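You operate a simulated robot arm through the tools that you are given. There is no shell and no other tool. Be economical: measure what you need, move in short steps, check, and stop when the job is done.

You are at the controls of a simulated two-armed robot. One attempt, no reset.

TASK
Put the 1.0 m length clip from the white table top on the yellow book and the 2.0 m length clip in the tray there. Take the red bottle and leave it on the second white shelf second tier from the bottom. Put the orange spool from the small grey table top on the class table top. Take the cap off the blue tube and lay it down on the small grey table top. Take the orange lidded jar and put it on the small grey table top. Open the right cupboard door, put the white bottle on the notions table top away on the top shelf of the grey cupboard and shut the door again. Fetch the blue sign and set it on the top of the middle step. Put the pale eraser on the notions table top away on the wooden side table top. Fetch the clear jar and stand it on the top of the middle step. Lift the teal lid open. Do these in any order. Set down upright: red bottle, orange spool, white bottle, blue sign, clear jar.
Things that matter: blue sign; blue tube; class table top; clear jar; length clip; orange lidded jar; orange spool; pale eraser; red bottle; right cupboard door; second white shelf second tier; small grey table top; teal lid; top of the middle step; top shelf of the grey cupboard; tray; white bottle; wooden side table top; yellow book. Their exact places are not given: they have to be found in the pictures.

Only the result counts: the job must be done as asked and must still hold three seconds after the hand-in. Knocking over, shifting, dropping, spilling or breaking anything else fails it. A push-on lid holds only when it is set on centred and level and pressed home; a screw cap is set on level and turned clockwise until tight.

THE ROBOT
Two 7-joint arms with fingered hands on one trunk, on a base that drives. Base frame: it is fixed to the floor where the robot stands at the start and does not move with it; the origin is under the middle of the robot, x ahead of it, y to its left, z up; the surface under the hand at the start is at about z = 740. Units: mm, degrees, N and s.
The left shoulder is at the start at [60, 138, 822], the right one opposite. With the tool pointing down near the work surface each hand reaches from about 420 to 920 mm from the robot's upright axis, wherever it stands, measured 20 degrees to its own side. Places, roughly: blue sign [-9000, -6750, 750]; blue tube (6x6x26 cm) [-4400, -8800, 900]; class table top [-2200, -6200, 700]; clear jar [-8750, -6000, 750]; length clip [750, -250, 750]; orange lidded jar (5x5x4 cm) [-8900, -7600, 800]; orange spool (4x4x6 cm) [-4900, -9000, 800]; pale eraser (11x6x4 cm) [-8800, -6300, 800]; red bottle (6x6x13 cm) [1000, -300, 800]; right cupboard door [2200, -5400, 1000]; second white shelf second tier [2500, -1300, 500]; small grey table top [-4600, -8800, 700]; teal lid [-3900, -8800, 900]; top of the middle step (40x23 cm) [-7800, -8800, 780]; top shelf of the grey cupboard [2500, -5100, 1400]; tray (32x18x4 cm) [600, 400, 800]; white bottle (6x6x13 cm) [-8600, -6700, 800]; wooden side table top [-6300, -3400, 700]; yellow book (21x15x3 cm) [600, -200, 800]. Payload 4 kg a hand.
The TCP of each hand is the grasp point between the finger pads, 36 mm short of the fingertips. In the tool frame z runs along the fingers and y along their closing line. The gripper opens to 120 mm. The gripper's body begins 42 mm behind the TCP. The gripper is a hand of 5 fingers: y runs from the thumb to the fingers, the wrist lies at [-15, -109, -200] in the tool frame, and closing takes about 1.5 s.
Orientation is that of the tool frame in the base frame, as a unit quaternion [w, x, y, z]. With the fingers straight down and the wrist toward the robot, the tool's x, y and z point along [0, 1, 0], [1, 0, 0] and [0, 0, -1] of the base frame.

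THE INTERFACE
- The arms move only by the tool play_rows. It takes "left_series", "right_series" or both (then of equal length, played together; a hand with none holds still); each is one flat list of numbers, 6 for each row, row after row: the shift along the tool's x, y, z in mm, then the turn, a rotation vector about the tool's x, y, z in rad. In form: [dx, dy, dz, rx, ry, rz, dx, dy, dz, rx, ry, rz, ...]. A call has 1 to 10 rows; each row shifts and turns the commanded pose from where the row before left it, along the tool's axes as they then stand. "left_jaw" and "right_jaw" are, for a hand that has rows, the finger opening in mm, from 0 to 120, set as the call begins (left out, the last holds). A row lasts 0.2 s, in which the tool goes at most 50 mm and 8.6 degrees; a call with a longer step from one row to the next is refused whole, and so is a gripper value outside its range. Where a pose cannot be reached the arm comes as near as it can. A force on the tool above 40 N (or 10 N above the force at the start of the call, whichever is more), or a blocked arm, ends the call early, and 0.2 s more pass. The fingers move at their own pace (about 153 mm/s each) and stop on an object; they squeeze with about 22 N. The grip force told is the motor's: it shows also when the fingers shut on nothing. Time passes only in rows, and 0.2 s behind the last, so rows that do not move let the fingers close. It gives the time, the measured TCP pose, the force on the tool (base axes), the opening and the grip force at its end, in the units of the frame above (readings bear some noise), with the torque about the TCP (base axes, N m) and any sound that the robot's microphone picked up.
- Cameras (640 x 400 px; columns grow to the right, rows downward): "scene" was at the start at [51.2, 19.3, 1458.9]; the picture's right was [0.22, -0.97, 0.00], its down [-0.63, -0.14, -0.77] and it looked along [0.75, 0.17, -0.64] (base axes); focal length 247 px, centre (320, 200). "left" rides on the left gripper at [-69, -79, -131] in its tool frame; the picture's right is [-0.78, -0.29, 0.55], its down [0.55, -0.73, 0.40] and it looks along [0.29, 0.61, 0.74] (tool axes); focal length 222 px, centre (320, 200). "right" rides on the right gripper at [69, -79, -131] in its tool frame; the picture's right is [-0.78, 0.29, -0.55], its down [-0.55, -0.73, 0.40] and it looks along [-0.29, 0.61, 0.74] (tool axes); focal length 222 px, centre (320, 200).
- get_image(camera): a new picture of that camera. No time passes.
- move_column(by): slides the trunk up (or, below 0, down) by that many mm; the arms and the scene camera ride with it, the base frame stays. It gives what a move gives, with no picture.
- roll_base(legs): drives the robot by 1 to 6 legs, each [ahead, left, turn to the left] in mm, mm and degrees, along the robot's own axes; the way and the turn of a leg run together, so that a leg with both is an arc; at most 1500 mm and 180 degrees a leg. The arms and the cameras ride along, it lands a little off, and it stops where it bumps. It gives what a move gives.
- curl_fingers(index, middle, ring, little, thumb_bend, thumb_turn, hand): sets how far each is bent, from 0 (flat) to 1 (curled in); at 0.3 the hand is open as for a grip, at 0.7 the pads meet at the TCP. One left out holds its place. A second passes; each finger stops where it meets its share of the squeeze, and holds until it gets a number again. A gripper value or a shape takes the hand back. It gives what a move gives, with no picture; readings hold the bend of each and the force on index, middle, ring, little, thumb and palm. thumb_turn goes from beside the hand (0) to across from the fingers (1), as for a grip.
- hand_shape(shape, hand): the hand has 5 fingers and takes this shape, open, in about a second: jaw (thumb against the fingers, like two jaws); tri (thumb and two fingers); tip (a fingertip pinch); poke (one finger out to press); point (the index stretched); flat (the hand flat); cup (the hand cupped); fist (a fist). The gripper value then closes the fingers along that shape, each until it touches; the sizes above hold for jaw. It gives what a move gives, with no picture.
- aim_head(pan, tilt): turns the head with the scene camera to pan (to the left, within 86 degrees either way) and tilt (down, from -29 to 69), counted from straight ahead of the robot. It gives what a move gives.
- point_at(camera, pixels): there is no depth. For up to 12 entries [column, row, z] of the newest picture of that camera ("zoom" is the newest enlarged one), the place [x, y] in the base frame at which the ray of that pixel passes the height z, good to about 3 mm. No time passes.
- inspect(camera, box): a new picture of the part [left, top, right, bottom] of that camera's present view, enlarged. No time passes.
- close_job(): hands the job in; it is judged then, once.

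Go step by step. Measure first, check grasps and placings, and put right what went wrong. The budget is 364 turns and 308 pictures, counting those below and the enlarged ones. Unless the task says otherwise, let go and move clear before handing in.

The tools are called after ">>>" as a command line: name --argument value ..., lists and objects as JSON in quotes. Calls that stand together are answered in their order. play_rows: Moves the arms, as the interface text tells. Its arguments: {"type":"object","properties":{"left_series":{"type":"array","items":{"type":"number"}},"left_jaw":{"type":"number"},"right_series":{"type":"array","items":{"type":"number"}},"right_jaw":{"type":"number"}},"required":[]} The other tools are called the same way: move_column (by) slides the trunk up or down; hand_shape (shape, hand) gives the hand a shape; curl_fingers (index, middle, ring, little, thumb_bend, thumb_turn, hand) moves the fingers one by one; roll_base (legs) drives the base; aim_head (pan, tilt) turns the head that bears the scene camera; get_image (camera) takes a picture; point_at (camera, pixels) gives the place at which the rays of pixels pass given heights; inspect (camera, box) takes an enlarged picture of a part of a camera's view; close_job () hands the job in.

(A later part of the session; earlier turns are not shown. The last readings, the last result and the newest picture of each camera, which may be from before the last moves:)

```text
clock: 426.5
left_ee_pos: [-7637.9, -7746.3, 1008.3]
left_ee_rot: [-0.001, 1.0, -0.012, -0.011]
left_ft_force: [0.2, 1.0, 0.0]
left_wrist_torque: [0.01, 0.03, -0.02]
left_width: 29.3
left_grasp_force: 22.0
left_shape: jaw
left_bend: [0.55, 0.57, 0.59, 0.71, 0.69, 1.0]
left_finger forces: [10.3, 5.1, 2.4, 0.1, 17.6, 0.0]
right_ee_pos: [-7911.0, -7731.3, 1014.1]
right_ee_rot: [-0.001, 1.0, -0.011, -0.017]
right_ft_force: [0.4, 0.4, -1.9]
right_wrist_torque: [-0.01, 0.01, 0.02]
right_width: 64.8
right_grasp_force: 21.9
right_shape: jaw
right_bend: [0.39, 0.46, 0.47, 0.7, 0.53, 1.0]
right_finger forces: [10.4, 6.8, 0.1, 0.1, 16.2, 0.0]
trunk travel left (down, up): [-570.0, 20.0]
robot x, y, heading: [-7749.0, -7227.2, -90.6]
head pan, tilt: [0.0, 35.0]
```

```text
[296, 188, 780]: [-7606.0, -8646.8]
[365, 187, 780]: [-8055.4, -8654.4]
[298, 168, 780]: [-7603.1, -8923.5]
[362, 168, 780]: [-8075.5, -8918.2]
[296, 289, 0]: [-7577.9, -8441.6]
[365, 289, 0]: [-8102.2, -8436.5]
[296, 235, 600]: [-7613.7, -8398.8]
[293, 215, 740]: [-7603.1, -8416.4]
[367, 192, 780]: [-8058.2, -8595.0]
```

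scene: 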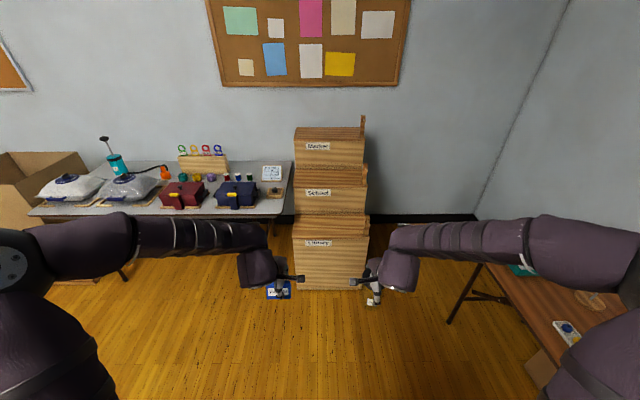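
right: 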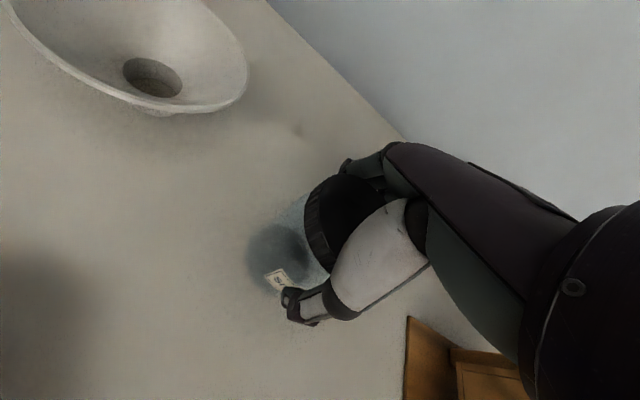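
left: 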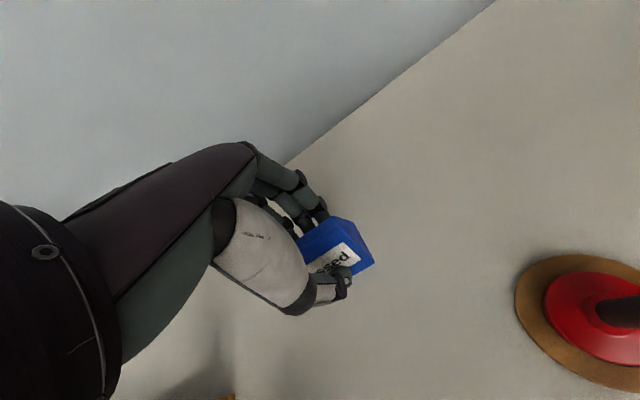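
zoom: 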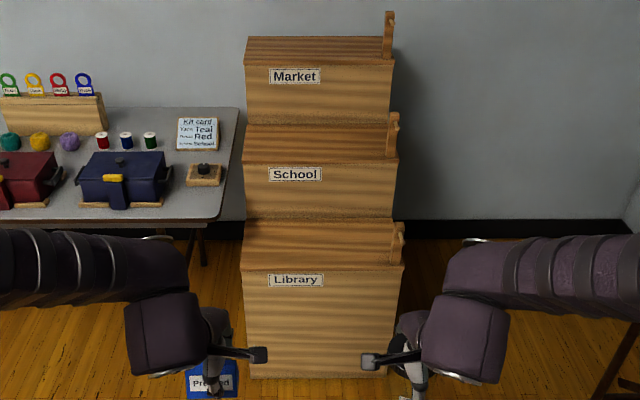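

The School step's top spans x -7606…-8060, y about -8665…-8895. I'll drive up to it.

>>> roll_base --legs '[[815, -62, 0]]'

>>> aim_head --pan 0 --tilt 48

>>> get_image --camera "scene"

>>> point_at --camera "scene" --pixels '[[200, 200, 780], [320, 200, 780], [440, 200, 780], [320, 150, 780], [320, 250, 780], [320, 180, 780]]'

```text
clock: 430.9
left_ee_pos: [-7701.8, -8570.5, 1008.1]
left_ee_rot: [0.0, 1.0, -0.008, -0.012]
left_ft_force: [0.6, -0.7, -0.1]
left_wrist_torque: [0.01, -0.05, -0.02]
left_width: 29.2
left_grasp_force: 21.8
left_shape: jaw
left_bend: [0.55, 0.57, 0.59, 0.71, 0.69, 1.0]
left_finger forces: [10.3, 5.2, 2.2, 0.0, 17.6, 0.1]
right_ee_pos: [-7974.4, -8558.2, 1014.7]
right_ee_rot: [-0.002, 1.0, -0.008, -0.016]
right_ft_force: [-0.4, -0.4, -0.2]
right_wrist_torque: [0.04, 0.0, 0.0]
right_width: 64.5
right_grasp_force: 22.2
right_shape: jaw
right_bend: [0.39, 0.46, 0.47, 0.7, 0.53, 1.0]
right_finger forces: [10.6, 6.8, 0.0, 0.1, 16.1, 0.0]
trunk travel left (down, up): [-570.0, 20.0]
robot x, y, heading: [-7814.9, -8053.9, -90.2]
head pan, tilt: [0.0, 35.0]
```

```text
clock: 431.6
left_ee_pos: [-7702.1, -8570.2, 1008.6]
left_ee_rot: [0.0, 1.0, -0.009, -0.012]
left_ft_force: [0.5, 0.9, -0.5]
left_wrist_torque: [0.05, -0.02, -0.02]
left_width: 29.4
left_grasp_force: 21.9
left_shape: jaw
left_bend: [0.55, 0.57, 0.59, 0.71, 0.69, 1.0]
left_finger forces: [10.3, 5.2, 2.3, 0.0, 17.5, 0.0]
right_ee_pos: [-7973.7, -8557.1, 1015.1]
right_ee_rot: [0.0, 1.0, -0.008, -0.017]
right_ft_force: [0.3, 0.1, -0.4]
right_wrist_torque: [0.02, -0.02, -0.02]
right_width: 64.6
right_grasp_force: 22.0
right_shape: jaw
right_bend: [0.39, 0.46, 0.47, 0.7, 0.53, 1.0]
right_finger forces: [10.7, 6.8, 0.0, 0.0, 16.1, 0.0]
trunk travel left (down, up): [-570.0, 20.0]
robot x, y, heading: [-7814.6, -8053.9, -90.0]
head pan, tilt: [0.0, 48.0]
```

```text
107 pictures are left
```

scene: 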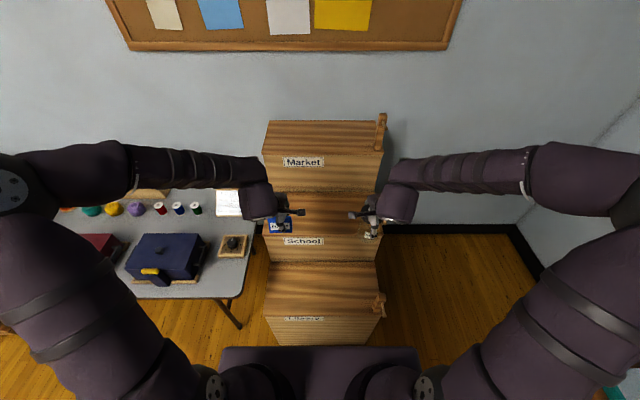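

```text
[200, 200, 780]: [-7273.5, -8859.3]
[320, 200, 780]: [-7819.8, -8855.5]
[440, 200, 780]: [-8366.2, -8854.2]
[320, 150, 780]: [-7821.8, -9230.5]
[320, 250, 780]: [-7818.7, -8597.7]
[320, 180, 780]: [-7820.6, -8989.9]
```

Step top confirmed (y -8680…-8900 at z 780). I'll place the sign at about (-7720,-8785) first.

>>> play_rows --left_series '[-4, 43, 0, 0, 0, 0, -4, 43, 0, 0, 0, 0, -4, 43, 0, 0, 0, 0, -4, 43, 0, 0, 0, 0, -4, 43, 0, 0, 0, 0, 0, 0, 45, 0, 0, 0, 0, 0, 45, 0, 0, 0, 0, 0, 45, 0, 0, 0, 0, 0, 32, 0, 0, 0, 0, 0, 0, 0, 0, 0]'

>>> get_image --camera "left"

>>> play_rows --left_series '[0, 0, 8, 0, 0, 0, 0, 0, 0, 0, 0, 0]'

>>> play_rows --left_series '[0, 0, 4, 0, 0, 0, 0, 0, 0, 0, 0, 0]'

```text
clock: 433.8
left_ee_pos: [-7730.4, -8784.6, 840.6]
left_ee_rot: [0.0, 1.0, -0.009, -0.012]
left_ft_force: [0.0, 0.0, -1.1]
left_wrist_torque: [-0.04, 0.02, 0.01]
left_width: 29.1
left_grasp_force: 22.0
left_shape: jaw
left_bend: [0.55, 0.57, 0.59, 0.71, 0.69, 1.0]
left_finger forces: [10.3, 5.1, 2.2, 0.0, 17.5, 0.0]
right_ee_pos: [-7974.3, -8556.5, 1014.4]
right_ee_rot: [-0.001, 1.0, -0.008, -0.017]
right_ft_force: [0.0, 0.0, -1.4]
right_wrist_torque: [0.04, 0.05, 0.0]
right_width: 64.8
right_grasp_force: 22.2
right_shape: jaw
right_bend: [0.39, 0.46, 0.47, 0.7, 0.53, 1.0]
right_finger forces: [10.4, 6.8, 0.0, 0.0, 16.1, 0.0]
trunk travel left (down, up): [-570.0, 20.0]
robot x, y, heading: [-7813.7, -8048.7, -90.1]
head pan, tilt: [0.0, 48.0]
```

```text
106 pictures are left
```

left: 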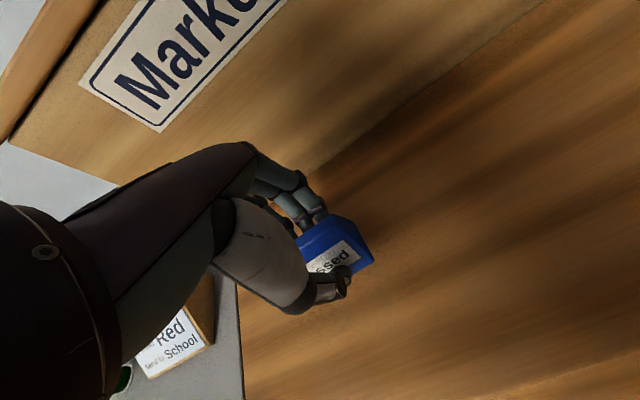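

```text
clock: 434.4
left_ee_pos: [-7729.8, -8785.2, 834.9]
left_ee_rot: [0.0, 1.0, -0.009, -0.011]
left_ft_force: [-0.1, -0.1, 0.3]
left_wrist_torque: [-0.03, -0.01, 0.01]
left_width: 29.2
left_grasp_force: 22.2
left_shape: jaw
left_bend: [0.55, 0.57, 0.59, 0.71, 0.69, 1.0]
left_finger forces: [10.3, 5.0, 2.3, 0.0, 17.5, 0.0]
right_ee_pos: [-7974.8, -8556.7, 1015.6]
right_ee_rot: [-0.001, 1.0, -0.007, -0.017]
right_ft_force: [0.4, -0.5, -0.6]
right_wrist_torque: [-0.03, 0.01, 0.0]
right_width: 65.0
right_grasp_force: 22.1
right_shape: jaw
right_bend: [0.39, 0.46, 0.47, 0.7, 0.53, 1.0]
right_finger forces: [10.4, 6.8, 0.1, 0.0, 16.2, 0.0]
trunk travel left (down, up): [-570.0, 20.0]
robot x, y, heading: [-7812.7, -8055.8, -90.4]
head pan, tilt: [0.0, 48.0]
```

```text
clock: 435.0
left_ee_pos: [-7729.0, -8785.3, 829.9]
left_ee_rot: [0.0, 1.0, -0.008, -0.011]
left_ft_force: [0.5, -0.1, 0.6]
left_wrist_torque: [0.03, -0.02, 0.01]
left_width: 29.0
left_grasp_force: 22.0
left_shape: jaw
left_bend: [0.55, 0.57, 0.59, 0.71, 0.69, 1.0]
left_finger forces: [10.3, 5.0, 2.2, 0.0, 17.5, 0.0]
right_ee_pos: [-7974.1, -8558.5, 1014.7]
right_ee_rot: [-0.002, 1.0, -0.008, -0.016]
right_ft_force: [0.1, -0.3, -1.3]
right_wrist_torque: [0.05, 0.01, -0.01]
right_width: 64.7
right_grasp_force: 21.8
right_shape: jaw
right_bend: [0.39, 0.46, 0.47, 0.7, 0.53, 1.0]
right_finger forces: [10.5, 6.8, 0.0, 0.0, 16.1, 0.0]
trunk travel left (down, up): [-570.0, 20.0]
robot x, y, heading: [-7814.0, -8052.5, -90.0]
head pan, tilt: [0.0, 48.0]
```

>>> play_rows --left_series '[0, 0, 4, 0, 0, 0, 0, 0, 0, 0, 0, 0]'

>>> play_rows --left_series '[0, 0, 3, 0, 0, 0, 0, 0, 0, 0, 0, 0]'

>>> play_rows --left_series '[0, 0, 3, 0, 0, 0, 0, 0, 0, 0, 0, 0]'

```text
clock: 435.6
left_ee_pos: [-7731.1, -8785.1, 825.2]
left_ee_rot: [0.0, 1.0, -0.008, -0.012]
left_ft_force: [0.7, -0.2, 0.5]
left_wrist_torque: [-0.01, -0.03, 0.04]
left_width: 28.9
left_grasp_force: 22.4
left_shape: jaw
left_bend: [0.55, 0.57, 0.59, 0.71, 0.69, 1.0]
left_finger forces: [10.4, 5.0, 2.3, 0.0, 17.4, 0.0]
right_ee_pos: [-7974.2, -8557.8, 1015.4]
right_ee_rot: [-0.001, 1.0, -0.007, -0.017]
right_ft_force: [0.4, 0.1, -0.8]
right_wrist_torque: [0.0, -0.02, 0.0]
right_width: 65.0
right_grasp_force: 21.8
right_shape: jaw
right_bend: [0.39, 0.46, 0.47, 0.7, 0.53, 1.0]
right_finger forces: [10.5, 6.9, 0.0, 0.0, 16.1, 0.0]
trunk travel left (down, up): [-570.0, 20.0]
robot x, y, heading: [-7814.7, -8048.3, -90.5]
head pan, tilt: [0.0, 48.0]
```

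```text
clock: 436.2
left_ee_pos: [-7731.3, -8784.8, 822.7]
left_ee_rot: [0.0, 1.0, -0.009, -0.013]
left_ft_force: [0.5, 0.2, 0.3]
left_wrist_torque: [0.04, 0.0, -0.03]
left_width: 29.1
left_grasp_force: 22.2
left_shape: jaw
left_bend: [0.55, 0.57, 0.59, 0.71, 0.69, 1.0]
left_finger forces: [10.4, 5.1, 2.2, 0.0, 17.6, 0.0]
right_ee_pos: [-7975.0, -8557.2, 1014.6]
right_ee_rot: [-0.001, 1.0, -0.008, -0.017]
right_ft_force: [0.4, 0.1, -1.0]
right_wrist_torque: [0.01, 0.04, 0.0]
right_width: 64.5
right_grasp_force: 21.9
right_shape: jaw
right_bend: [0.39, 0.46, 0.47, 0.7, 0.53, 1.0]
right_finger forces: [10.4, 6.8, 0.0, 0.0, 16.1, 0.1]
trunk travel left (down, up): [-570.0, 20.0]
robot x, y, heading: [-7813.4, -8053.1, -90.1]
head pan, tilt: [0.0, 48.0]
```

```text
clock: 436.8
left_ee_pos: [-7729.9, -8783.9, 822.6]
left_ee_rot: [0.001, 1.0, -0.008, -0.011]
left_ft_force: [1.2, 0.5, 11.0]
left_wrist_torque: [-0.11, -0.05, 0.0]
left_width: 29.2
left_grasp_force: 21.8
left_shape: jaw
left_bend: [0.55, 0.57, 0.59, 0.71, 0.69, 1.0]
left_finger forces: [12.6, 7.1, 2.9, 0.0, 21.2, 0.0]
right_ee_pos: [-7975.0, -8556.7, 1014.7]
right_ee_rot: [-0.001, 1.0, -0.009, -0.017]
right_ft_force: [0.1, -0.4, -0.3]
right_wrist_torque: [0.01, 0.0, 0.01]
right_width: 64.9
right_grasp_force: 22.7
right_shape: jaw
right_bend: [0.39, 0.46, 0.47, 0.7, 0.53, 1.0]
right_finger forces: [10.5, 6.9, 0.1, 0.0, 16.1, 0.1]
trunk travel left (down, up): [-570.0, 20.0]
robot x, y, heading: [-7811.7, -8053.4, -90.4]
head pan, tilt: [0.0, 48.0]
```

Contact (11 N). Easing slightly, releasing, rising.

>>> play_rows --left_series '[0, 0, -2, 0, 0, 0, 0, 0, 0, 0, 0, 0, 0, 0, 0, 0, 0, 0, 0, 0, 0, 0, 0, 0, 0, 0, 0, 0, 0, 0]' --left_jaw 80

>>> play_rows --left_series '[0, 0, -20, 0, 0, 0, 0, 0, -40, 0, 0, 0, 0, 0, -45, 0, 0, 0, 0, 0, -45, 0, 0, 0, 0, -30, -40, 0, 0, 0, 0, -45, 0, 0, 0, 0, 10, -45, 0, 0, 0, 0, 30, -30, 0, 0, 0, 0]'

>>> inspect --camera "scene" --box '[240, 140, 400, 260]'

```text
clock: 438.0
left_ee_pos: [-7729.3, -8785.5, 820.7]
left_ee_rot: [0.0, 1.0, -0.009, -0.012]
left_ft_force: [-0.5, -0.5, -0.2]
left_wrist_torque: [-0.03, 0.02, -0.01]
left_width: 79.8
left_grasp_force: 0.1
left_shape: jaw
left_bend: [0.36, 0.39, 0.38, 0.61, 0.43, 1.0]
left_finger forces: [0.0, 0.0, 0.0, 0.0, 0.0, 0.1]
right_ee_pos: [-7974.9, -8559.0, 1014.2]
right_ee_rot: [-0.001, 1.0, -0.007, -0.017]
right_ft_force: [0.1, 0.2, 0.3]
right_wrist_torque: [0.02, -0.04, 0.03]
right_width: 64.7
right_grasp_force: 21.8
right_shape: jaw
right_bend: [0.39, 0.46, 0.47, 0.7, 0.53, 1.0]
right_finger forces: [10.5, 6.8, 0.0, 0.0, 16.2, 0.0]
trunk travel left (down, up): [-570.0, 20.0]
robot x, y, heading: [-7814.8, -8050.8, -90.1]
head pan, tilt: [0.0, 48.0]
```

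```text
clock: 439.8
left_ee_pos: [-7681.5, -8634.3, 1009.8]
left_ee_rot: [0.001, 1.0, -0.01, -0.011]
left_ft_force: [0.3, -0.2, -0.4]
left_wrist_torque: [0.0, -0.01, 0.04]
left_width: 79.8
left_grasp_force: 0.1
left_shape: jaw
left_bend: [0.36, 0.39, 0.38, 0.61, 0.43, 1.0]
left_finger forces: [0.1, 0.0, 0.0, 0.0, 0.0, 0.0]
right_ee_pos: [-7974.5, -8556.6, 1015.1]
right_ee_rot: [-0.002, 1.0, -0.008, -0.017]
right_ft_force: [-0.2, 0.3, -1.9]
right_wrist_torque: [0.0, 0.03, 0.0]
right_width: 64.6
right_grasp_force: 21.7
right_shape: jaw
right_bend: [0.39, 0.46, 0.47, 0.7, 0.53, 1.0]
right_finger forces: [10.5, 6.8, 0.0, 0.1, 16.1, 0.0]
trunk travel left (down, up): [-570.0, 20.0]
robot x, y, heading: [-7812.2, -8052.0, -90.2]
head pan, tilt: [0.0, 48.0]
```

```text
3.33 times, centred on (320, 200) of scene
```

zoom: 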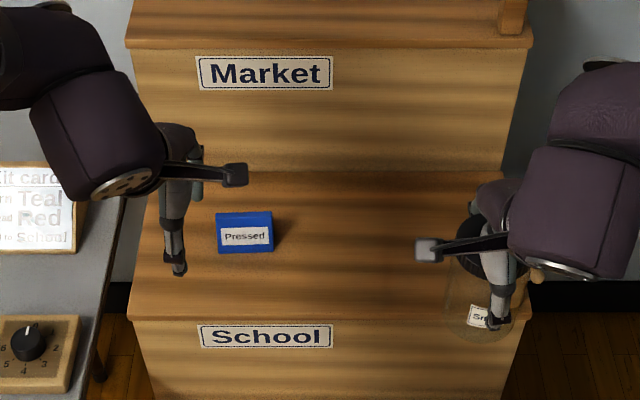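

The sign stands upright on the School step. Now the jar at about (-7890,-8785).

>>> play_rows --right_series '[14, 38, 0, 0, 0, 0, 14, 38, 0, 0, 0, 0, 14, 38, 0, 0, 0, 0, 14, 38, 0, 0, 0, 0, 14, 38, 0, 0, 0, 0, 14, 38, 0, 0, 0, 0, 0, 0, 45, 0, 0, 0, 0, 0, 45, 0, 0, 0, 0, 0, 45, 0, 0, 0, 0, 0, 0, 0, 0, 0]'

>>> play_rows --right_series '[0, 0, 12, 0, 0, 0, 0, 0, 0, 0, 0, 0]'

>>> get_image --camera "right"

>>> play_rows --right_series '[0, 0, 5, 0, 0, 0, 0, 0, 0, 0, 0, 0]'

>>> play_rows --right_series '[0, 0, 4, 0, 0, 0, 0, 0, 0, 0, 0, 0]'

```text
clock: 442.0
left_ee_pos: [-7682.0, -8634.6, 1011.7]
left_ee_rot: [0.0, 1.0, -0.009, -0.011]
left_ft_force: [0.5, -0.3, 0.2]
left_wrist_torque: [-0.01, 0.04, -0.01]
left_width: 80.0
left_grasp_force: 0.0
left_shape: jaw
left_bend: [0.36, 0.39, 0.38, 0.61, 0.43, 1.0]
left_finger forces: [0.1, 0.0, 0.1, 0.0, 0.0, 0.0]
right_ee_pos: [-7899.4, -8787.1, 877.0]
right_ee_rot: [0.0, 1.0, -0.008, -0.017]
right_ft_force: [0.5, 0.7, -0.2]
right_wrist_torque: [0.03, 0.04, -0.01]
right_width: 64.3
right_grasp_force: 22.0
right_shape: jaw
right_bend: [0.39, 0.46, 0.47, 0.7, 0.53, 1.0]
right_finger forces: [10.5, 6.9, 0.1, 0.0, 16.0, 0.0]
trunk travel left (down, up): [-570.0, 20.0]
robot x, y, heading: [-7811.5, -8052.6, -90.1]
head pan, tilt: [0.0, 48.0]
```

```text
clock: 442.6
left_ee_pos: [-7682.2, -8636.3, 1010.4]
left_ee_rot: [0.0, 1.0, -0.009, -0.011]
left_ft_force: [-0.3, 1.1, 0.7]
left_wrist_torque: [0.0, 0.01, 0.0]
left_width: 79.7
left_grasp_force: 0.1
left_shape: jaw
left_bend: [0.36, 0.39, 0.38, 0.61, 0.43, 1.0]
left_finger forces: [0.0, 0.0, 0.0, 0.0, 0.0, 0.1]
right_ee_pos: [-7900.4, -8786.2, 864.5]
right_ee_rot: [-0.001, 1.0, -0.008, -0.016]
right_ft_force: [1.2, 1.0, -0.2]
right_wrist_torque: [-0.01, -0.03, 0.02]
right_width: 64.6
right_grasp_force: 22.7
right_shape: jaw
right_bend: [0.39, 0.46, 0.47, 0.7, 0.53, 1.0]
right_finger forces: [10.6, 6.8, 0.0, 0.1, 16.0, 0.1]
trunk travel left (down, up): [-570.0, 20.0]
robot x, y, heading: [-7815.7, -8053.2, -90.1]
head pan, tilt: [0.0, 48.0]
```

```text
104 pictures are left
```

right: 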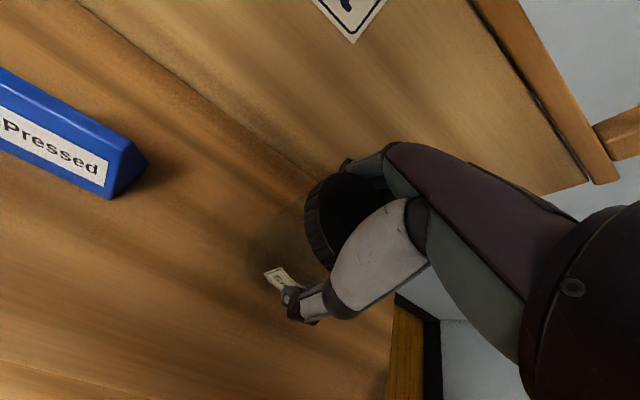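

```text
clock: 443.2
left_ee_pos: [-7682.1, -8636.5, 1011.0]
left_ee_rot: [0.0, 1.0, -0.008, -0.012]
left_ft_force: [-0.3, -1.6, -0.1]
left_wrist_torque: [-0.01, 0.01, -0.02]
left_width: 80.0
left_grasp_force: 0.1
left_shape: jaw
left_bend: [0.36, 0.39, 0.38, 0.61, 0.43, 1.0]
left_finger forces: [0.1, 0.0, 0.1, 0.0, 0.0, 0.0]
right_ee_pos: [-7900.6, -8786.7, 860.7]
right_ee_rot: [-0.001, 1.0, -0.007, -0.017]
right_ft_force: [0.2, 0.3, -0.6]
right_wrist_torque: [-0.01, 0.02, 0.0]
right_width: 64.6
right_grasp_force: 22.2
right_shape: jaw
right_bend: [0.39, 0.46, 0.47, 0.7, 0.53, 1.0]
right_finger forces: [10.5, 6.8, 0.0, 0.0, 16.0, 0.1]
trunk travel left (down, up): [-570.0, 20.0]
robot x, y, heading: [-7812.1, -8056.4, -90.1]
head pan, tilt: [0.0, 48.0]
```

```text
clock: 443.8
left_ee_pos: [-7681.4, -8637.3, 1010.3]
left_ee_rot: [0.0, 1.0, -0.009, -0.012]
left_ft_force: [0.8, 0.2, 0.0]
left_wrist_torque: [0.01, 0.01, -0.03]
left_width: 80.1
left_grasp_force: 0.0
left_shape: jaw
left_bend: [0.36, 0.39, 0.38, 0.61, 0.43, 1.0]
left_finger forces: [0.0, 0.1, 0.0, 0.1, 0.0, 0.0]
right_ee_pos: [-7899.2, -8787.2, 856.5]
right_ee_rot: [0.0, 1.0, -0.008, -0.016]
right_ft_force: [-0.4, 0.2, -1.5]
right_wrist_torque: [0.0, 0.02, 0.0]
right_width: 64.4
right_grasp_force: 22.3
right_shape: jaw
right_bend: [0.39, 0.46, 0.47, 0.7, 0.53, 1.0]
right_finger forces: [10.6, 6.9, 0.1, 0.0, 16.1, 0.1]
trunk travel left (down, up): [-570.0, 20.0]
robot x, y, heading: [-7812.8, -8051.9, -90.2]
head pan, tilt: [0.0, 48.0]
```

>>> play_rows --right_series '[0, 0, 3, 0, 0, 0, 0, 0, 0, 0, 0, 0]'

>>> play_rows --right_series '[0, 0, 3, 0, 0, 0, 0, 0, 0, 0, 0, 0]'

>>> play_rows --right_series '[0, 0, 1, 0, 0, 0, 0, 0, 0, 0, 0, 0]'

```text
clock: 444.4
left_ee_pos: [-7682.0, -8636.0, 1010.8]
left_ee_rot: [0.0, 1.0, -0.009, -0.011]
left_ft_force: [0.0, 0.3, 0.2]
left_wrist_torque: [-0.02, 0.02, -0.01]
left_width: 79.8
left_grasp_force: 0.1
left_shape: jaw
left_bend: [0.36, 0.39, 0.38, 0.61, 0.43, 1.0]
left_finger forces: [0.1, 0.0, 0.0, 0.1, 0.0, 0.0]
right_ee_pos: [-7899.2, -8787.5, 852.8]
right_ee_rot: [-0.001, 1.0, -0.008, -0.016]
right_ft_force: [0.0, 0.4, 3.0]
right_wrist_torque: [-0.09, 0.04, 0.01]
right_width: 64.5
right_grasp_force: 22.2
right_shape: jaw
right_bend: [0.39, 0.46, 0.47, 0.7, 0.53, 1.0]
right_finger forces: [10.7, 7.0, 0.0, 0.0, 17.2, 0.1]
trunk travel left (down, up): [-570.0, 20.0]
robot x, y, heading: [-7812.8, -8056.1, -90.4]
head pan, tilt: [0.0, 48.0]
```

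```text
clock: 445.0
left_ee_pos: [-7681.3, -8634.6, 1011.4]
left_ee_rot: [-0.001, 1.0, -0.009, -0.011]
left_ft_force: [-0.7, -0.5, 0.5]
left_wrist_torque: [0.01, 0.01, 0.0]
left_width: 79.8
left_grasp_force: 0.0
left_shape: jaw
left_bend: [0.36, 0.39, 0.38, 0.61, 0.43, 1.0]
left_finger forces: [0.1, 0.0, 0.1, 0.1, 0.0, 0.0]
right_ee_pos: [-7898.8, -8786.8, 851.8]
right_ee_rot: [0.002, 1.0, -0.007, -0.016]
right_ft_force: [-0.4, 2.5, 14.7]
right_wrist_torque: [-0.36, 0.07, -0.03]
right_width: 64.3
right_grasp_force: 22.0
right_shape: jaw
right_bend: [0.39, 0.46, 0.47, 0.7, 0.53, 1.0]
right_finger forces: [11.8, 8.0, 0.1, 0.1, 21.0, 0.1]
trunk travel left (down, up): [-570.0, 20.0]
robot x, y, heading: [-7815.7, -8054.0, -90.4]
head pan, tilt: [0.0, 48.0]
```

```text
clock: 445.6
left_ee_pos: [-7680.7, -8634.1, 1011.1]
left_ee_rot: [0.001, 1.0, -0.01, -0.01]
left_ft_force: [-0.8, 0.2, -0.4]
left_wrist_torque: [0.05, 0.01, 0.01]
left_width: 79.9
left_grasp_force: 0.1
left_shape: jaw
left_bend: [0.36, 0.39, 0.38, 0.61, 0.43, 1.0]
left_finger forces: [0.1, 0.0, 0.1, 0.1, 0.0, 0.0]
right_ee_pos: [-7899.9, -8785.3, 851.7]
right_ee_rot: [0.0, 1.0, -0.009, -0.016]
right_ft_force: [0.2, 2.6, 21.7]
right_wrist_torque: [-0.51, 0.05, 0.02]
right_width: 64.5
right_grasp_force: 21.2
right_shape: jaw
right_bend: [0.39, 0.46, 0.47, 0.7, 0.53, 1.0]
right_finger forces: [12.4, 8.7, 0.0, 0.0, 22.1, 0.1]
trunk travel left (down, up): [-570.0, 20.0]
robot x, y, heading: [-7816.2, -8052.2, -90.1]
head pan, tilt: [0.0, 48.0]
```

Contact. Easing, releasing, rising.

>>> play_rows --right_series '[0, 0, -3, 0, 0, 0, 0, 0, 0, 0, 0, 0]'

>>> play_rows --right_series '[0, 0, 0, 0, 0, 0, 0, 0, 0, 0, 0, 0, 0, 0, 0, 0, 0, 0, 0, 0, 0, 0, 0, 0]' --right_jaw 105

>>> play_rows --right_series '[0, 0, -20, 0, 0, 0, 0, 0, -40, 0, 0, 0, 0, 0, -45, 0, 0, 0, 0, 0, -45, 0, 0, 0, 0, -40, -10, 0, 0, 0, 0, -45, 0, 0, 0, 0, -20, -40, 0, 0, 0, 0, -30, -30, 0, 0, 0, 0]'

>>> inspect --camera "scene" --box '[240, 140, 400, 260]'

```text
clock: 446.2
left_ee_pos: [-7681.6, -8635.7, 1011.1]
left_ee_rot: [0.0, 1.0, -0.009, -0.011]
left_ft_force: [-1.0, 0.4, 0.2]
left_wrist_torque: [-0.02, -0.01, 0.01]
left_width: 80.0
left_grasp_force: 0.1
left_shape: jaw
left_bend: [0.36, 0.39, 0.38, 0.61, 0.43, 1.0]
left_finger forces: [0.0, 0.0, 0.0, 0.0, 0.1, 0.0]
right_ee_pos: [-7899.4, -8785.2, 851.8]
right_ee_rot: [-0.002, 1.0, -0.008, -0.017]
right_ft_force: [-0.1, -0.7, 14.3]
right_wrist_torque: [-0.45, 0.05, 0.02]
right_width: 64.9
right_grasp_force: 22.0
right_shape: jaw
right_bend: [0.39, 0.46, 0.47, 0.7, 0.53, 1.0]
right_finger forces: [12.7, 8.7, 0.0, 0.0, 19.5, 0.1]
trunk travel left (down, up): [-570.0, 20.0]
robot x, y, heading: [-7817.7, -8054.1, -90.2]
head pan, tilt: [0.0, 48.0]
```

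```text
clock: 447.2
left_ee_pos: [-7681.8, -8637.3, 1010.4]
left_ee_rot: [0.0, 1.0, -0.009, -0.011]
left_ft_force: [0.1, -0.1, 0.3]
left_wrist_torque: [0.01, 0.01, 0.02]
left_width: 80.1
left_grasp_force: 0.0
left_shape: jaw
left_bend: [0.36, 0.39, 0.38, 0.61, 0.43, 1.0]
left_finger forces: [0.1, 0.0, 0.0, 0.0, 0.1, 0.0]
right_ee_pos: [-7899.7, -8785.8, 851.1]
right_ee_rot: [-0.002, 1.0, -0.008, -0.016]
right_ft_force: [-0.3, 1.0, -0.2]
right_wrist_torque: [-0.05, -0.03, 0.01]
right_width: 104.8
right_grasp_force: 0.1
right_shape: jaw
right_bend: [0.31, 0.33, 0.32, 0.38, 0.34, 0.98]
right_finger forces: [0.0, 0.0, 0.1, 0.0, 0.1, 0.0]
trunk travel left (down, up): [-570.0, 20.0]
robot x, y, heading: [-7819.3, -8050.6, -90.1]
head pan, tilt: [0.0, 48.0]
```

```text
clock: 449.0
left_ee_pos: [-7680.9, -8635.2, 1011.3]
left_ee_rot: [0.0, 1.0, -0.008, -0.011]
left_ft_force: [-0.5, 0.8, 0.4]
left_wrist_torque: [-0.02, -0.01, 0.01]
left_width: 79.8
left_grasp_force: 0.0
left_shape: jaw
left_bend: [0.36, 0.39, 0.38, 0.61, 0.43, 1.0]
left_finger forces: [0.0, 0.0, 0.0, 0.0, 0.1, 0.1]
right_ee_pos: [-7942.1, -8629.1, 1013.3]
right_ee_rot: [-0.001, 1.0, -0.008, -0.015]
right_ft_force: [-0.1, 0.6, -0.2]
right_wrist_torque: [-0.02, -0.04, -0.02]
right_width: 105.1
right_grasp_force: 0.1
right_shape: jaw
right_bend: [0.31, 0.33, 0.32, 0.38, 0.34, 0.98]
right_finger forces: [0.0, 0.1, 0.0, 0.0, 0.0, 0.1]
trunk travel left (down, up): [-570.0, 20.0]
robot x, y, heading: [-7814.8, -8055.8, -90.6]
head pan, tilt: [0.0, 48.0]
```

```text
3.33 times, centred on (320, 200) of scene
```

zoom: 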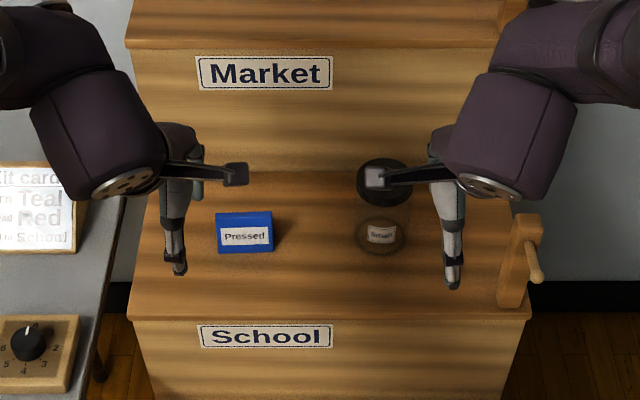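

Both stand upright on the middle step. Next, the orange lidded jar on the brown table: backing off and turning west.

>>> roll_base --legs '[[-370, 0, 0], [0, 0, -90], [380, 0, 0]]'

>>> aim_head --pan 0 --tilt 42

>>> get_image --camera "scene"

```text
clock: 457.2
left_ee_pos: [-8776.0, -7799.7, 1009.2]
left_ee_rot: [0.009, -0.696, 0.718, 0.007]
left_ft_force: [-0.4, 1.0, 0.1]
left_wrist_torque: [0.01, -0.03, -0.02]
left_width: 79.7
left_grasp_force: 0.0
left_shape: jaw
left_bend: [0.36, 0.39, 0.38, 0.61, 0.43, 1.0]
left_finger forces: [0.0, 0.0, 0.1, 0.1, 0.1, 0.0]
right_ee_pos: [-8766.9, -7538.5, 1012.0]
right_ee_rot: [0.013, -0.696, 0.718, 0.01]
right_ft_force: [0.0, 0.1, 0.4]
right_wrist_torque: [0.02, 0.01, 0.0]
right_width: 104.8
right_grasp_force: 0.1
right_shape: jaw
right_bend: [0.31, 0.33, 0.32, 0.38, 0.34, 0.98]
right_finger forces: [0.0, 0.0, 0.0, 0.1, 0.1, 0.0]
trunk travel left (down, up): [-570.0, 20.0]
robot x, y, heading: [-8187.9, -7674.6, 179.0]
head pan, tilt: [0.0, 48.0]
```

```text
clock: 457.9
left_ee_pos: [-8774.6, -7801.1, 1011.0]
left_ee_rot: [0.009, -0.696, 0.718, 0.008]
left_ft_force: [0.2, 0.3, 0.5]
left_wrist_torque: [-0.01, -0.01, -0.04]
left_width: 80.0
left_grasp_force: 0.1
left_shape: jaw
left_bend: [0.36, 0.39, 0.38, 0.61, 0.43, 1.0]
left_finger forces: [0.0, 0.1, 0.0, 0.0, 0.0, 0.0]
right_ee_pos: [-8766.8, -7539.9, 1012.3]
right_ee_rot: [0.013, -0.696, 0.718, 0.01]
right_ft_force: [-0.8, 0.6, -0.2]
right_wrist_torque: [0.0, 0.03, 0.01]
right_width: 105.0
right_grasp_force: 0.0
right_shape: jaw
right_bend: [0.31, 0.33, 0.32, 0.38, 0.34, 0.98]
right_finger forces: [0.0, 0.0, 0.0, 0.1, 0.1, 0.1]
trunk travel left (down, up): [-570.0, 20.0]
robot x, y, heading: [-8192.5, -7674.1, 179.1]
head pan, tilt: [0.0, 42.0]
```

```text
102 pictures are left
```

scene: 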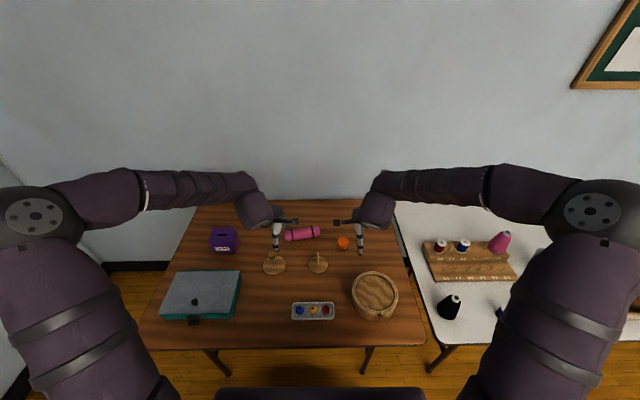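

The orange jar is at (343,243). Measuring it.

>>> inspect --camera "scene" --box '[300, 220, 380, 270]'

>>> point_at --camera "zoom" --pixels '[[344, 190, 745], [345, 210, 740], [344, 170, 775], [300, 190, 755], [390, 190, 755]]'

```text
8.00 times, centred on (340, 245) of scene
```

zoom: 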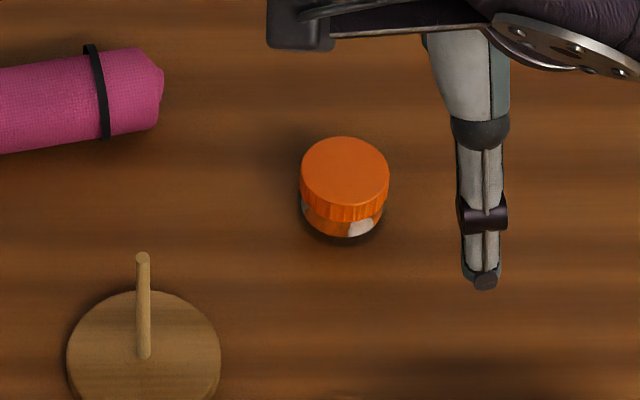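

```text
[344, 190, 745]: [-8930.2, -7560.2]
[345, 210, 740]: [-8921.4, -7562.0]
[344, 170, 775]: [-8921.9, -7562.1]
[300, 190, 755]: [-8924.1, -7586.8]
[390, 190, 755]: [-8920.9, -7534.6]
```

The jar is at about (-8920,-7562), 50 mm wide, top z≈780. Right hand over it, then check.

>>> play_rows --right_series '[6, 38, 30, 0, 0, 0, 6, 38, 30, 0, 0, 0, 6, 38, 30, 0, 0, 0, 6, 38, 30, 0, 0, 0, 0, 0, 20, 0, 0, 0, 0, 0, 0, 0, 0, 0]' --right_jaw 85

>>> get_image --camera "right"

>>> point_at --camera "right" --pixels '[[270, 260, 780], [280, 250, 780], [260, 270, 780], [290, 260, 780]]'

```text
clock: 459.3
left_ee_pos: [-8774.1, -7801.4, 1009.2]
left_ee_rot: [0.009, -0.696, 0.718, 0.007]
left_ft_force: [1.2, -0.9, 0.0]
left_wrist_torque: [-0.01, 0.01, 0.03]
left_width: 80.0
left_grasp_force: 0.0
left_shape: jaw
left_bend: [0.36, 0.39, 0.38, 0.61, 0.43, 1.0]
left_finger forces: [0.0, 0.0, 0.1, 0.0, 0.0, 0.0]
right_ee_pos: [-8918.8, -7554.3, 872.1]
right_ee_rot: [0.012, -0.697, 0.717, 0.011]
right_ft_force: [-0.4, 0.3, -0.2]
right_wrist_torque: [-0.01, -0.01, 0.03]
right_width: 85.4
right_grasp_force: 0.0
right_shape: jaw
right_bend: [0.34, 0.38, 0.36, 0.59, 0.41, 0.99]
right_finger forces: [0.1, 0.0, 0.0, 0.0, 0.0, 0.0]
trunk travel left (down, up): [-570.0, 20.0]
robot x, y, heading: [-8191.6, -7674.7, 179.0]
head pan, tilt: [0.0, 42.0]
```

```text
100 pictures are left
```

right: 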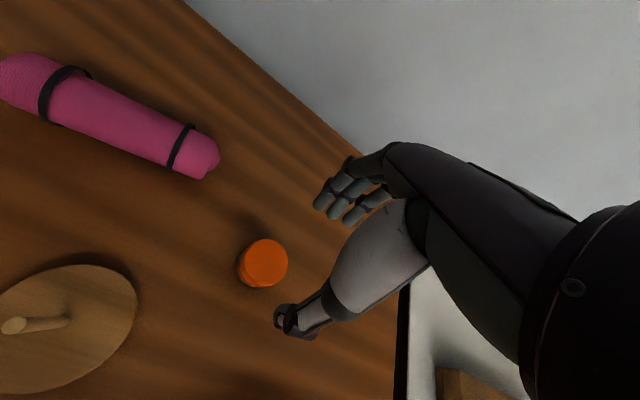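

```text
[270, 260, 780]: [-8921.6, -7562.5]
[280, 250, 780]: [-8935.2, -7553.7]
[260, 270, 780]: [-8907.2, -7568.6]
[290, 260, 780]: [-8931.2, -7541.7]
```

>>> play_rows --right_series '[5, 1, 30, 0, 0, 0, 5, 0, 32, 0, 0, 0, 0, 0, 30, 0, 0, 0, 0, 0, 0, 0, 0, 0]'

>>> play_rows --right_series '[0, 0, 0, 0, 0, 0, 0, 0, 0, 0, 0, 0, 0, 0, 0, 0, 0, 0, 0, 0, 0, 0, 0, 0, 0, 0, 0, 0, 0, 0, 0, 0, 0, 0, 0, 0, 0, 0, 0, 0, 0, 0]' --right_jaw 0

>>> play_rows --right_series '[0, 0, -15, 0, 0, 0, 0, 0, -35, 0, 0, 0, 0, 0, -45, 0, 0, 0, 0, 0, -45, 0, 0, 0, 0, 0, -45, 0, 0, 0, 0, -40, 0, 0, 0, 0, 0, -40, 0, 0, 0, 0, 0, 0, 0, 0, 0, 0]'

>>> get_image --camera "right"

```text
clock: 460.3
left_ee_pos: [-8774.6, -7801.2, 1010.2]
left_ee_rot: [0.008, -0.696, 0.718, 0.009]
left_ft_force: [0.2, 0.0, 0.4]
left_wrist_torque: [-0.01, -0.01, 0.04]
left_width: 80.2
left_grasp_force: 0.1
left_shape: jaw
left_bend: [0.36, 0.39, 0.38, 0.61, 0.43, 1.0]
left_finger forces: [0.0, 0.0, 0.0, 0.0, 0.0, 0.1]
right_ee_pos: [-8919.0, -7561.2, 780.6]
right_ee_rot: [0.013, -0.697, 0.717, 0.012]
right_ft_force: [-0.3, 0.0, -0.3]
right_wrist_torque: [0.01, 0.0, -0.02]
right_width: 85.1
right_grasp_force: 0.1
right_shape: jaw
right_bend: [0.34, 0.38, 0.36, 0.59, 0.41, 0.99]
right_finger forces: [0.0, 0.0, 0.1, 0.0, 0.1, 0.0]
trunk travel left (down, up): [-570.0, 20.0]
robot x, y, heading: [-8189.1, -7676.3, 179.2]
head pan, tilt: [0.0, 42.0]
```

```text
clock: 461.9
left_ee_pos: [-8775.4, -7800.2, 1010.2]
left_ee_rot: [0.009, -0.696, 0.718, 0.007]
left_ft_force: [0.6, -0.5, -0.1]
left_wrist_torque: [0.01, 0.01, 0.02]
left_width: 79.7
left_grasp_force: 0.0
left_shape: jaw
left_bend: [0.36, 0.39, 0.38, 0.61, 0.43, 1.0]
left_finger forces: [0.0, 0.1, 0.0, 0.1, 0.0, 0.0]
right_ee_pos: [-8919.3, -7561.5, 779.5]
right_ee_rot: [0.012, -0.696, 0.717, 0.01]
right_ft_force: [0.9, -0.4, -0.4]
right_wrist_torque: [0.04, 0.0, -0.02]
right_width: 42.1
right_grasp_force: 22.2
right_shape: jaw
right_bend: [0.48, 0.54, 0.57, 0.71, 0.66, 1.0]
right_finger forces: [12.1, 6.3, 0.1, 0.0, 18.2, 0.0]
trunk travel left (down, up): [-570.0, 20.0]
robot x, y, heading: [-8189.5, -7673.4, 179.0]
head pan, tilt: [0.0, 42.0]
```

```text
clock: 463.7
left_ee_pos: [-8776.1, -7800.9, 1010.7]
left_ee_rot: [0.009, -0.696, 0.718, 0.007]
left_ft_force: [-0.3, -0.4, 0.2]
left_wrist_torque: [0.03, -0.03, -0.02]
left_width: 79.9
left_grasp_force: 0.1
left_shape: jaw
left_bend: [0.36, 0.39, 0.38, 0.61, 0.43, 1.0]
left_finger forces: [0.0, 0.1, 0.0, 0.0, 0.0, 0.1]
right_ee_pos: [-8840.2, -7571.1, 965.0]
right_ee_rot: [0.013, -0.696, 0.718, 0.011]
right_ft_force: [0.1, -0.4, -0.7]
right_wrist_torque: [0.03, 0.0, -0.03]
right_width: 42.0
right_grasp_force: 21.9
right_shape: jaw
right_bend: [0.48, 0.54, 0.57, 0.71, 0.66, 1.0]
right_finger forces: [12.1, 6.4, 0.1, 0.1, 18.1, 0.0]
trunk travel left (down, up): [-570.0, 20.0]
robot x, y, heading: [-8188.2, -7675.8, 178.9]
head pan, tilt: [0.0, 42.0]
```

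```text
99 pictures are left
```

right: 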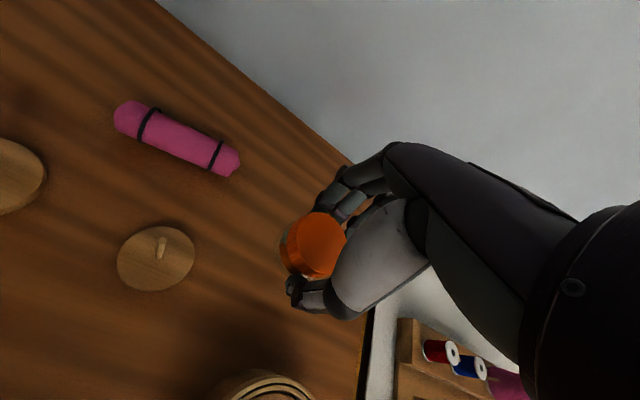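

The jar is held. I'll back off, face south and slide east along the clear lane back to the small grey table.

>>> roll_base --legs '[[-400, 0, 0], [0, 0, 90], [0, 1150, 0], [0, 1200, 0], [0, 1170, 0]]'

>>> get_image --camera "scene"

```text
clock: 486.7
left_ee_pos: [-4157.1, -8318.0, 1010.2]
left_ee_rot: [0.0, 1.0, -0.02, -0.012]
left_ft_force: [0.7, -0.8, -0.8]
left_wrist_torque: [0.04, 0.02, 0.0]
left_width: 80.1
left_grasp_force: 0.0
left_shape: jaw
left_bend: [0.36, 0.39, 0.38, 0.61, 0.43, 1.0]
left_finger forces: [0.0, 0.0, 0.1, 0.0, 0.1, 0.0]
right_ee_pos: [-4388.1, -8381.1, 966.0]
right_ee_rot: [-0.001, 1.0, -0.019, -0.017]
right_ft_force: [-0.4, 0.7, -1.1]
right_wrist_torque: [0.0, 0.01, -0.01]
right_width: 41.7
right_grasp_force: 21.9
right_shape: jaw
right_bend: [0.48, 0.54, 0.57, 0.71, 0.67, 1.0]
right_finger forces: [11.9, 6.4, 0.0, 0.1, 17.7, 0.0]
trunk travel left (down, up): [-570.0, 20.0]
robot x, y, heading: [-4279.2, -7732.6, -91.8]
head pan, tilt: [0.0, 42.0]
```

```text
98 pictures are left
```

scene: 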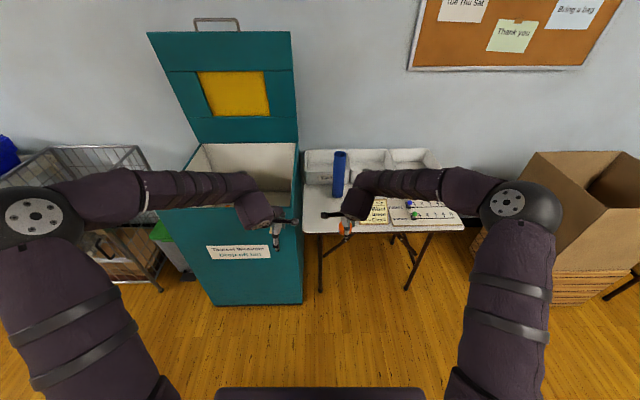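

Lid still open. I'll move ahead and set the jar on the free front-left patch of the table, about (-4392,-8640).

>>> roll_base --legs '[[200, 0, 0]]'

>>> play_rows --right_series '[3, 30, 0, 0, 0, 0, 3, 30, 0, 0, 0, 0, 0, 0, 45, 0, 0, 0, 0, 0, 45, 0, 0, 0, 0, 0, 45, 0, 0, 0, 0, 0, 30, 0, 0, 0, 0, 0, 0, 0, 0, 0]'

>>> get_image --camera "right"

>>> inspect --camera "scene" --box '[270, 140, 470, 260]'

```text
clock: 488.3
left_ee_pos: [-4161.9, -8517.1, 1008.9]
left_ee_rot: [-0.001, 1.0, -0.02, -0.011]
left_ft_force: [-0.1, 0.0, -0.9]
left_wrist_torque: [0.01, 0.02, -0.03]
left_width: 80.1
left_grasp_force: 0.2
left_shape: jaw
left_bend: [0.36, 0.39, 0.38, 0.61, 0.43, 1.0]
left_finger forces: [0.0, 0.0, 0.0, 0.0, 0.1, 0.0]
right_ee_pos: [-4392.3, -8579.7, 964.6]
right_ee_rot: [-0.003, 1.0, -0.018, -0.016]
right_ft_force: [-0.1, -0.7, 0.1]
right_wrist_torque: [-0.01, -0.02, -0.01]
right_width: 41.6
right_grasp_force: 22.6
right_shape: jaw
right_bend: [0.48, 0.54, 0.57, 0.71, 0.67, 1.0]
right_finger forces: [11.9, 6.4, 0.0, 0.1, 17.8, 0.1]
trunk travel left (down, up): [-570.0, 20.0]
robot x, y, heading: [-4277.4, -7930.3, -91.4]
head pan, tilt: [0.0, 42.0]
```

```text
clock: 489.9
left_ee_pos: [-4161.6, -8515.7, 1010.4]
left_ee_rot: [0.0, 1.0, -0.019, -0.011]
left_ft_force: [0.7, -0.4, -0.2]
left_wrist_torque: [-0.01, 0.0, 0.01]
left_width: 79.9
left_grasp_force: 0.1
left_shape: jaw
left_bend: [0.36, 0.39, 0.38, 0.61, 0.43, 1.0]
left_finger forces: [0.0, 0.1, 0.0, 0.0, 0.0, 0.1]
right_ee_pos: [-4393.7, -8638.7, 798.3]
right_ee_rot: [-0.002, 1.0, -0.018, -0.017]
right_ft_force: [0.1, 0.2, -0.9]
right_wrist_torque: [0.0, 0.02, 0.0]
right_width: 41.5
right_grasp_force: 22.2
right_shape: jaw
right_bend: [0.48, 0.54, 0.57, 0.71, 0.67, 1.0]
right_finger forces: [11.8, 6.3, 0.1, 0.0, 17.8, 0.0]
trunk travel left (down, up): [-570.0, 20.0]
robot x, y, heading: [-4283.2, -7931.3, -91.2]
head pan, tilt: [0.0, 42.0]
```

```text
97 pictures are left
```

right: 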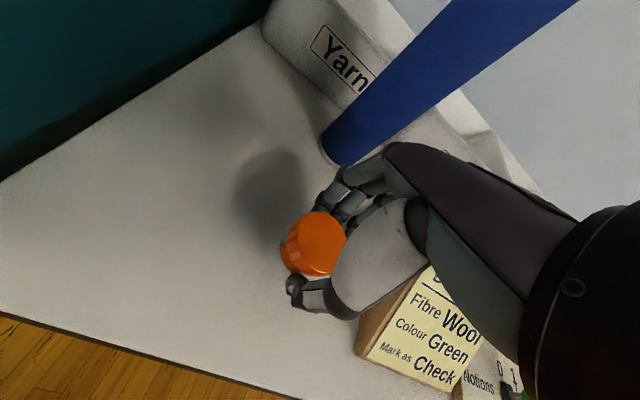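

```text
3.20 times, centred on (370, 200) of scene
```

zoom: 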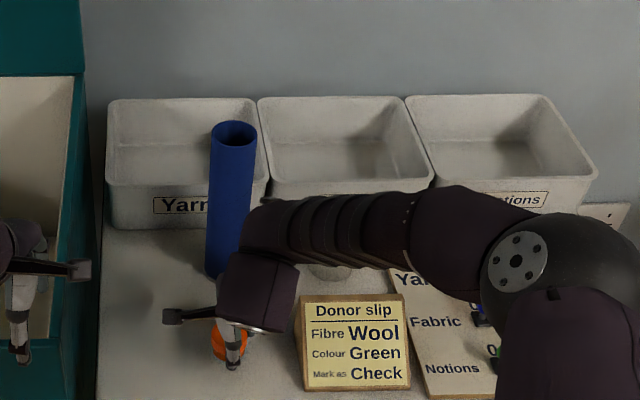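

Clear of tube and slip. Creeping down.

>>> play_rows --right_series '[0, 0, 12, 0, 0, 0, 0, 0, 0, 0, 0, 0]'

>>> play_rows --right_series '[0, 0, 5, 0, 0, 0, 0, 0, 0, 0, 0, 0]'

>>> play_rows --right_series '[0, 0, 3, 0, 0, 0, 0, 0, 0, 0, 0, 0]'

```text
clock: 490.5
left_ee_pos: [-4161.2, -8516.5, 1010.5]
left_ee_rot: [-0.001, 1.0, -0.019, -0.011]
left_ft_force: [0.1, 0.6, 0.4]
left_wrist_torque: [-0.01, 0.0, -0.01]
left_width: 79.9
left_grasp_force: 0.1
left_shape: jaw
left_bend: [0.36, 0.39, 0.38, 0.61, 0.43, 1.0]
left_finger forces: [0.0, 0.0, 0.0, 0.1, 0.1, 0.0]
right_ee_pos: [-4394.8, -8638.6, 788.0]
right_ee_rot: [-0.001, 1.0, -0.019, -0.017]
right_ft_force: [0.2, -0.4, -1.0]
right_wrist_torque: [-0.04, 0.03, 0.02]
right_width: 41.5
right_grasp_force: 21.7
right_shape: jaw
right_bend: [0.48, 0.54, 0.57, 0.71, 0.67, 1.0]
right_finger forces: [11.9, 6.5, 0.0, 0.0, 17.8, 0.0]
trunk travel left (down, up): [-570.0, 20.0]
robot x, y, heading: [-4287.5, -7928.8, -91.4]
head pan, tilt: [0.0, 42.0]
```

```text
clock: 491.1
left_ee_pos: [-4162.0, -8516.9, 1010.7]
left_ee_rot: [0.0, 1.0, -0.019, -0.011]
left_ft_force: [-0.6, 0.3, -0.1]
left_wrist_torque: [0.02, 0.06, -0.02]
left_width: 80.0
left_grasp_force: 0.1
left_shape: jaw
left_bend: [0.36, 0.39, 0.38, 0.61, 0.43, 1.0]
left_finger forces: [0.0, 0.0, 0.1, 0.0, 0.1, 0.0]
right_ee_pos: [-4393.3, -8639.1, 782.4]
right_ee_rot: [-0.002, 1.0, -0.018, -0.017]
right_ft_force: [-0.3, 0.0, -1.0]
right_wrist_torque: [0.03, 0.02, 0.02]
right_width: 41.4
right_grasp_force: 22.3
right_shape: jaw
right_bend: [0.48, 0.54, 0.57, 0.71, 0.67, 1.0]
right_finger forces: [11.9, 6.4, 0.0, 0.1, 17.8, 0.0]
trunk travel left (down, up): [-570.0, 20.0]
robot x, y, heading: [-4281.0, -7932.6, -91.4]
head pan, tilt: [0.0, 42.0]
```

```text
clock: 491.7
left_ee_pos: [-4161.1, -8515.4, 1009.7]
left_ee_rot: [0.001, 1.0, -0.019, -0.011]
left_ft_force: [0.3, -1.2, 0.5]
left_wrist_torque: [0.02, 0.02, 0.0]
left_width: 79.9
left_grasp_force: 0.1
left_shape: jaw
left_bend: [0.36, 0.39, 0.38, 0.61, 0.43, 1.0]
left_finger forces: [0.1, 0.0, 0.0, 0.1, 0.0, 0.0]
right_ee_pos: [-4393.4, -8639.1, 779.3]
right_ee_rot: [-0.001, 1.0, -0.019, -0.017]
right_ft_force: [0.1, 0.3, 0.2]
right_wrist_torque: [0.0, 0.0, 0.01]
right_width: 41.4
right_grasp_force: 21.7
right_shape: jaw
right_bend: [0.48, 0.54, 0.57, 0.71, 0.67, 1.0]
right_finger forces: [11.8, 6.3, 0.0, 0.1, 17.8, 0.0]
trunk travel left (down, up): [-570.0, 20.0]
robot x, y, heading: [-4282.2, -7927.4, -91.3]
head pan, tilt: [0.0, 42.0]
```

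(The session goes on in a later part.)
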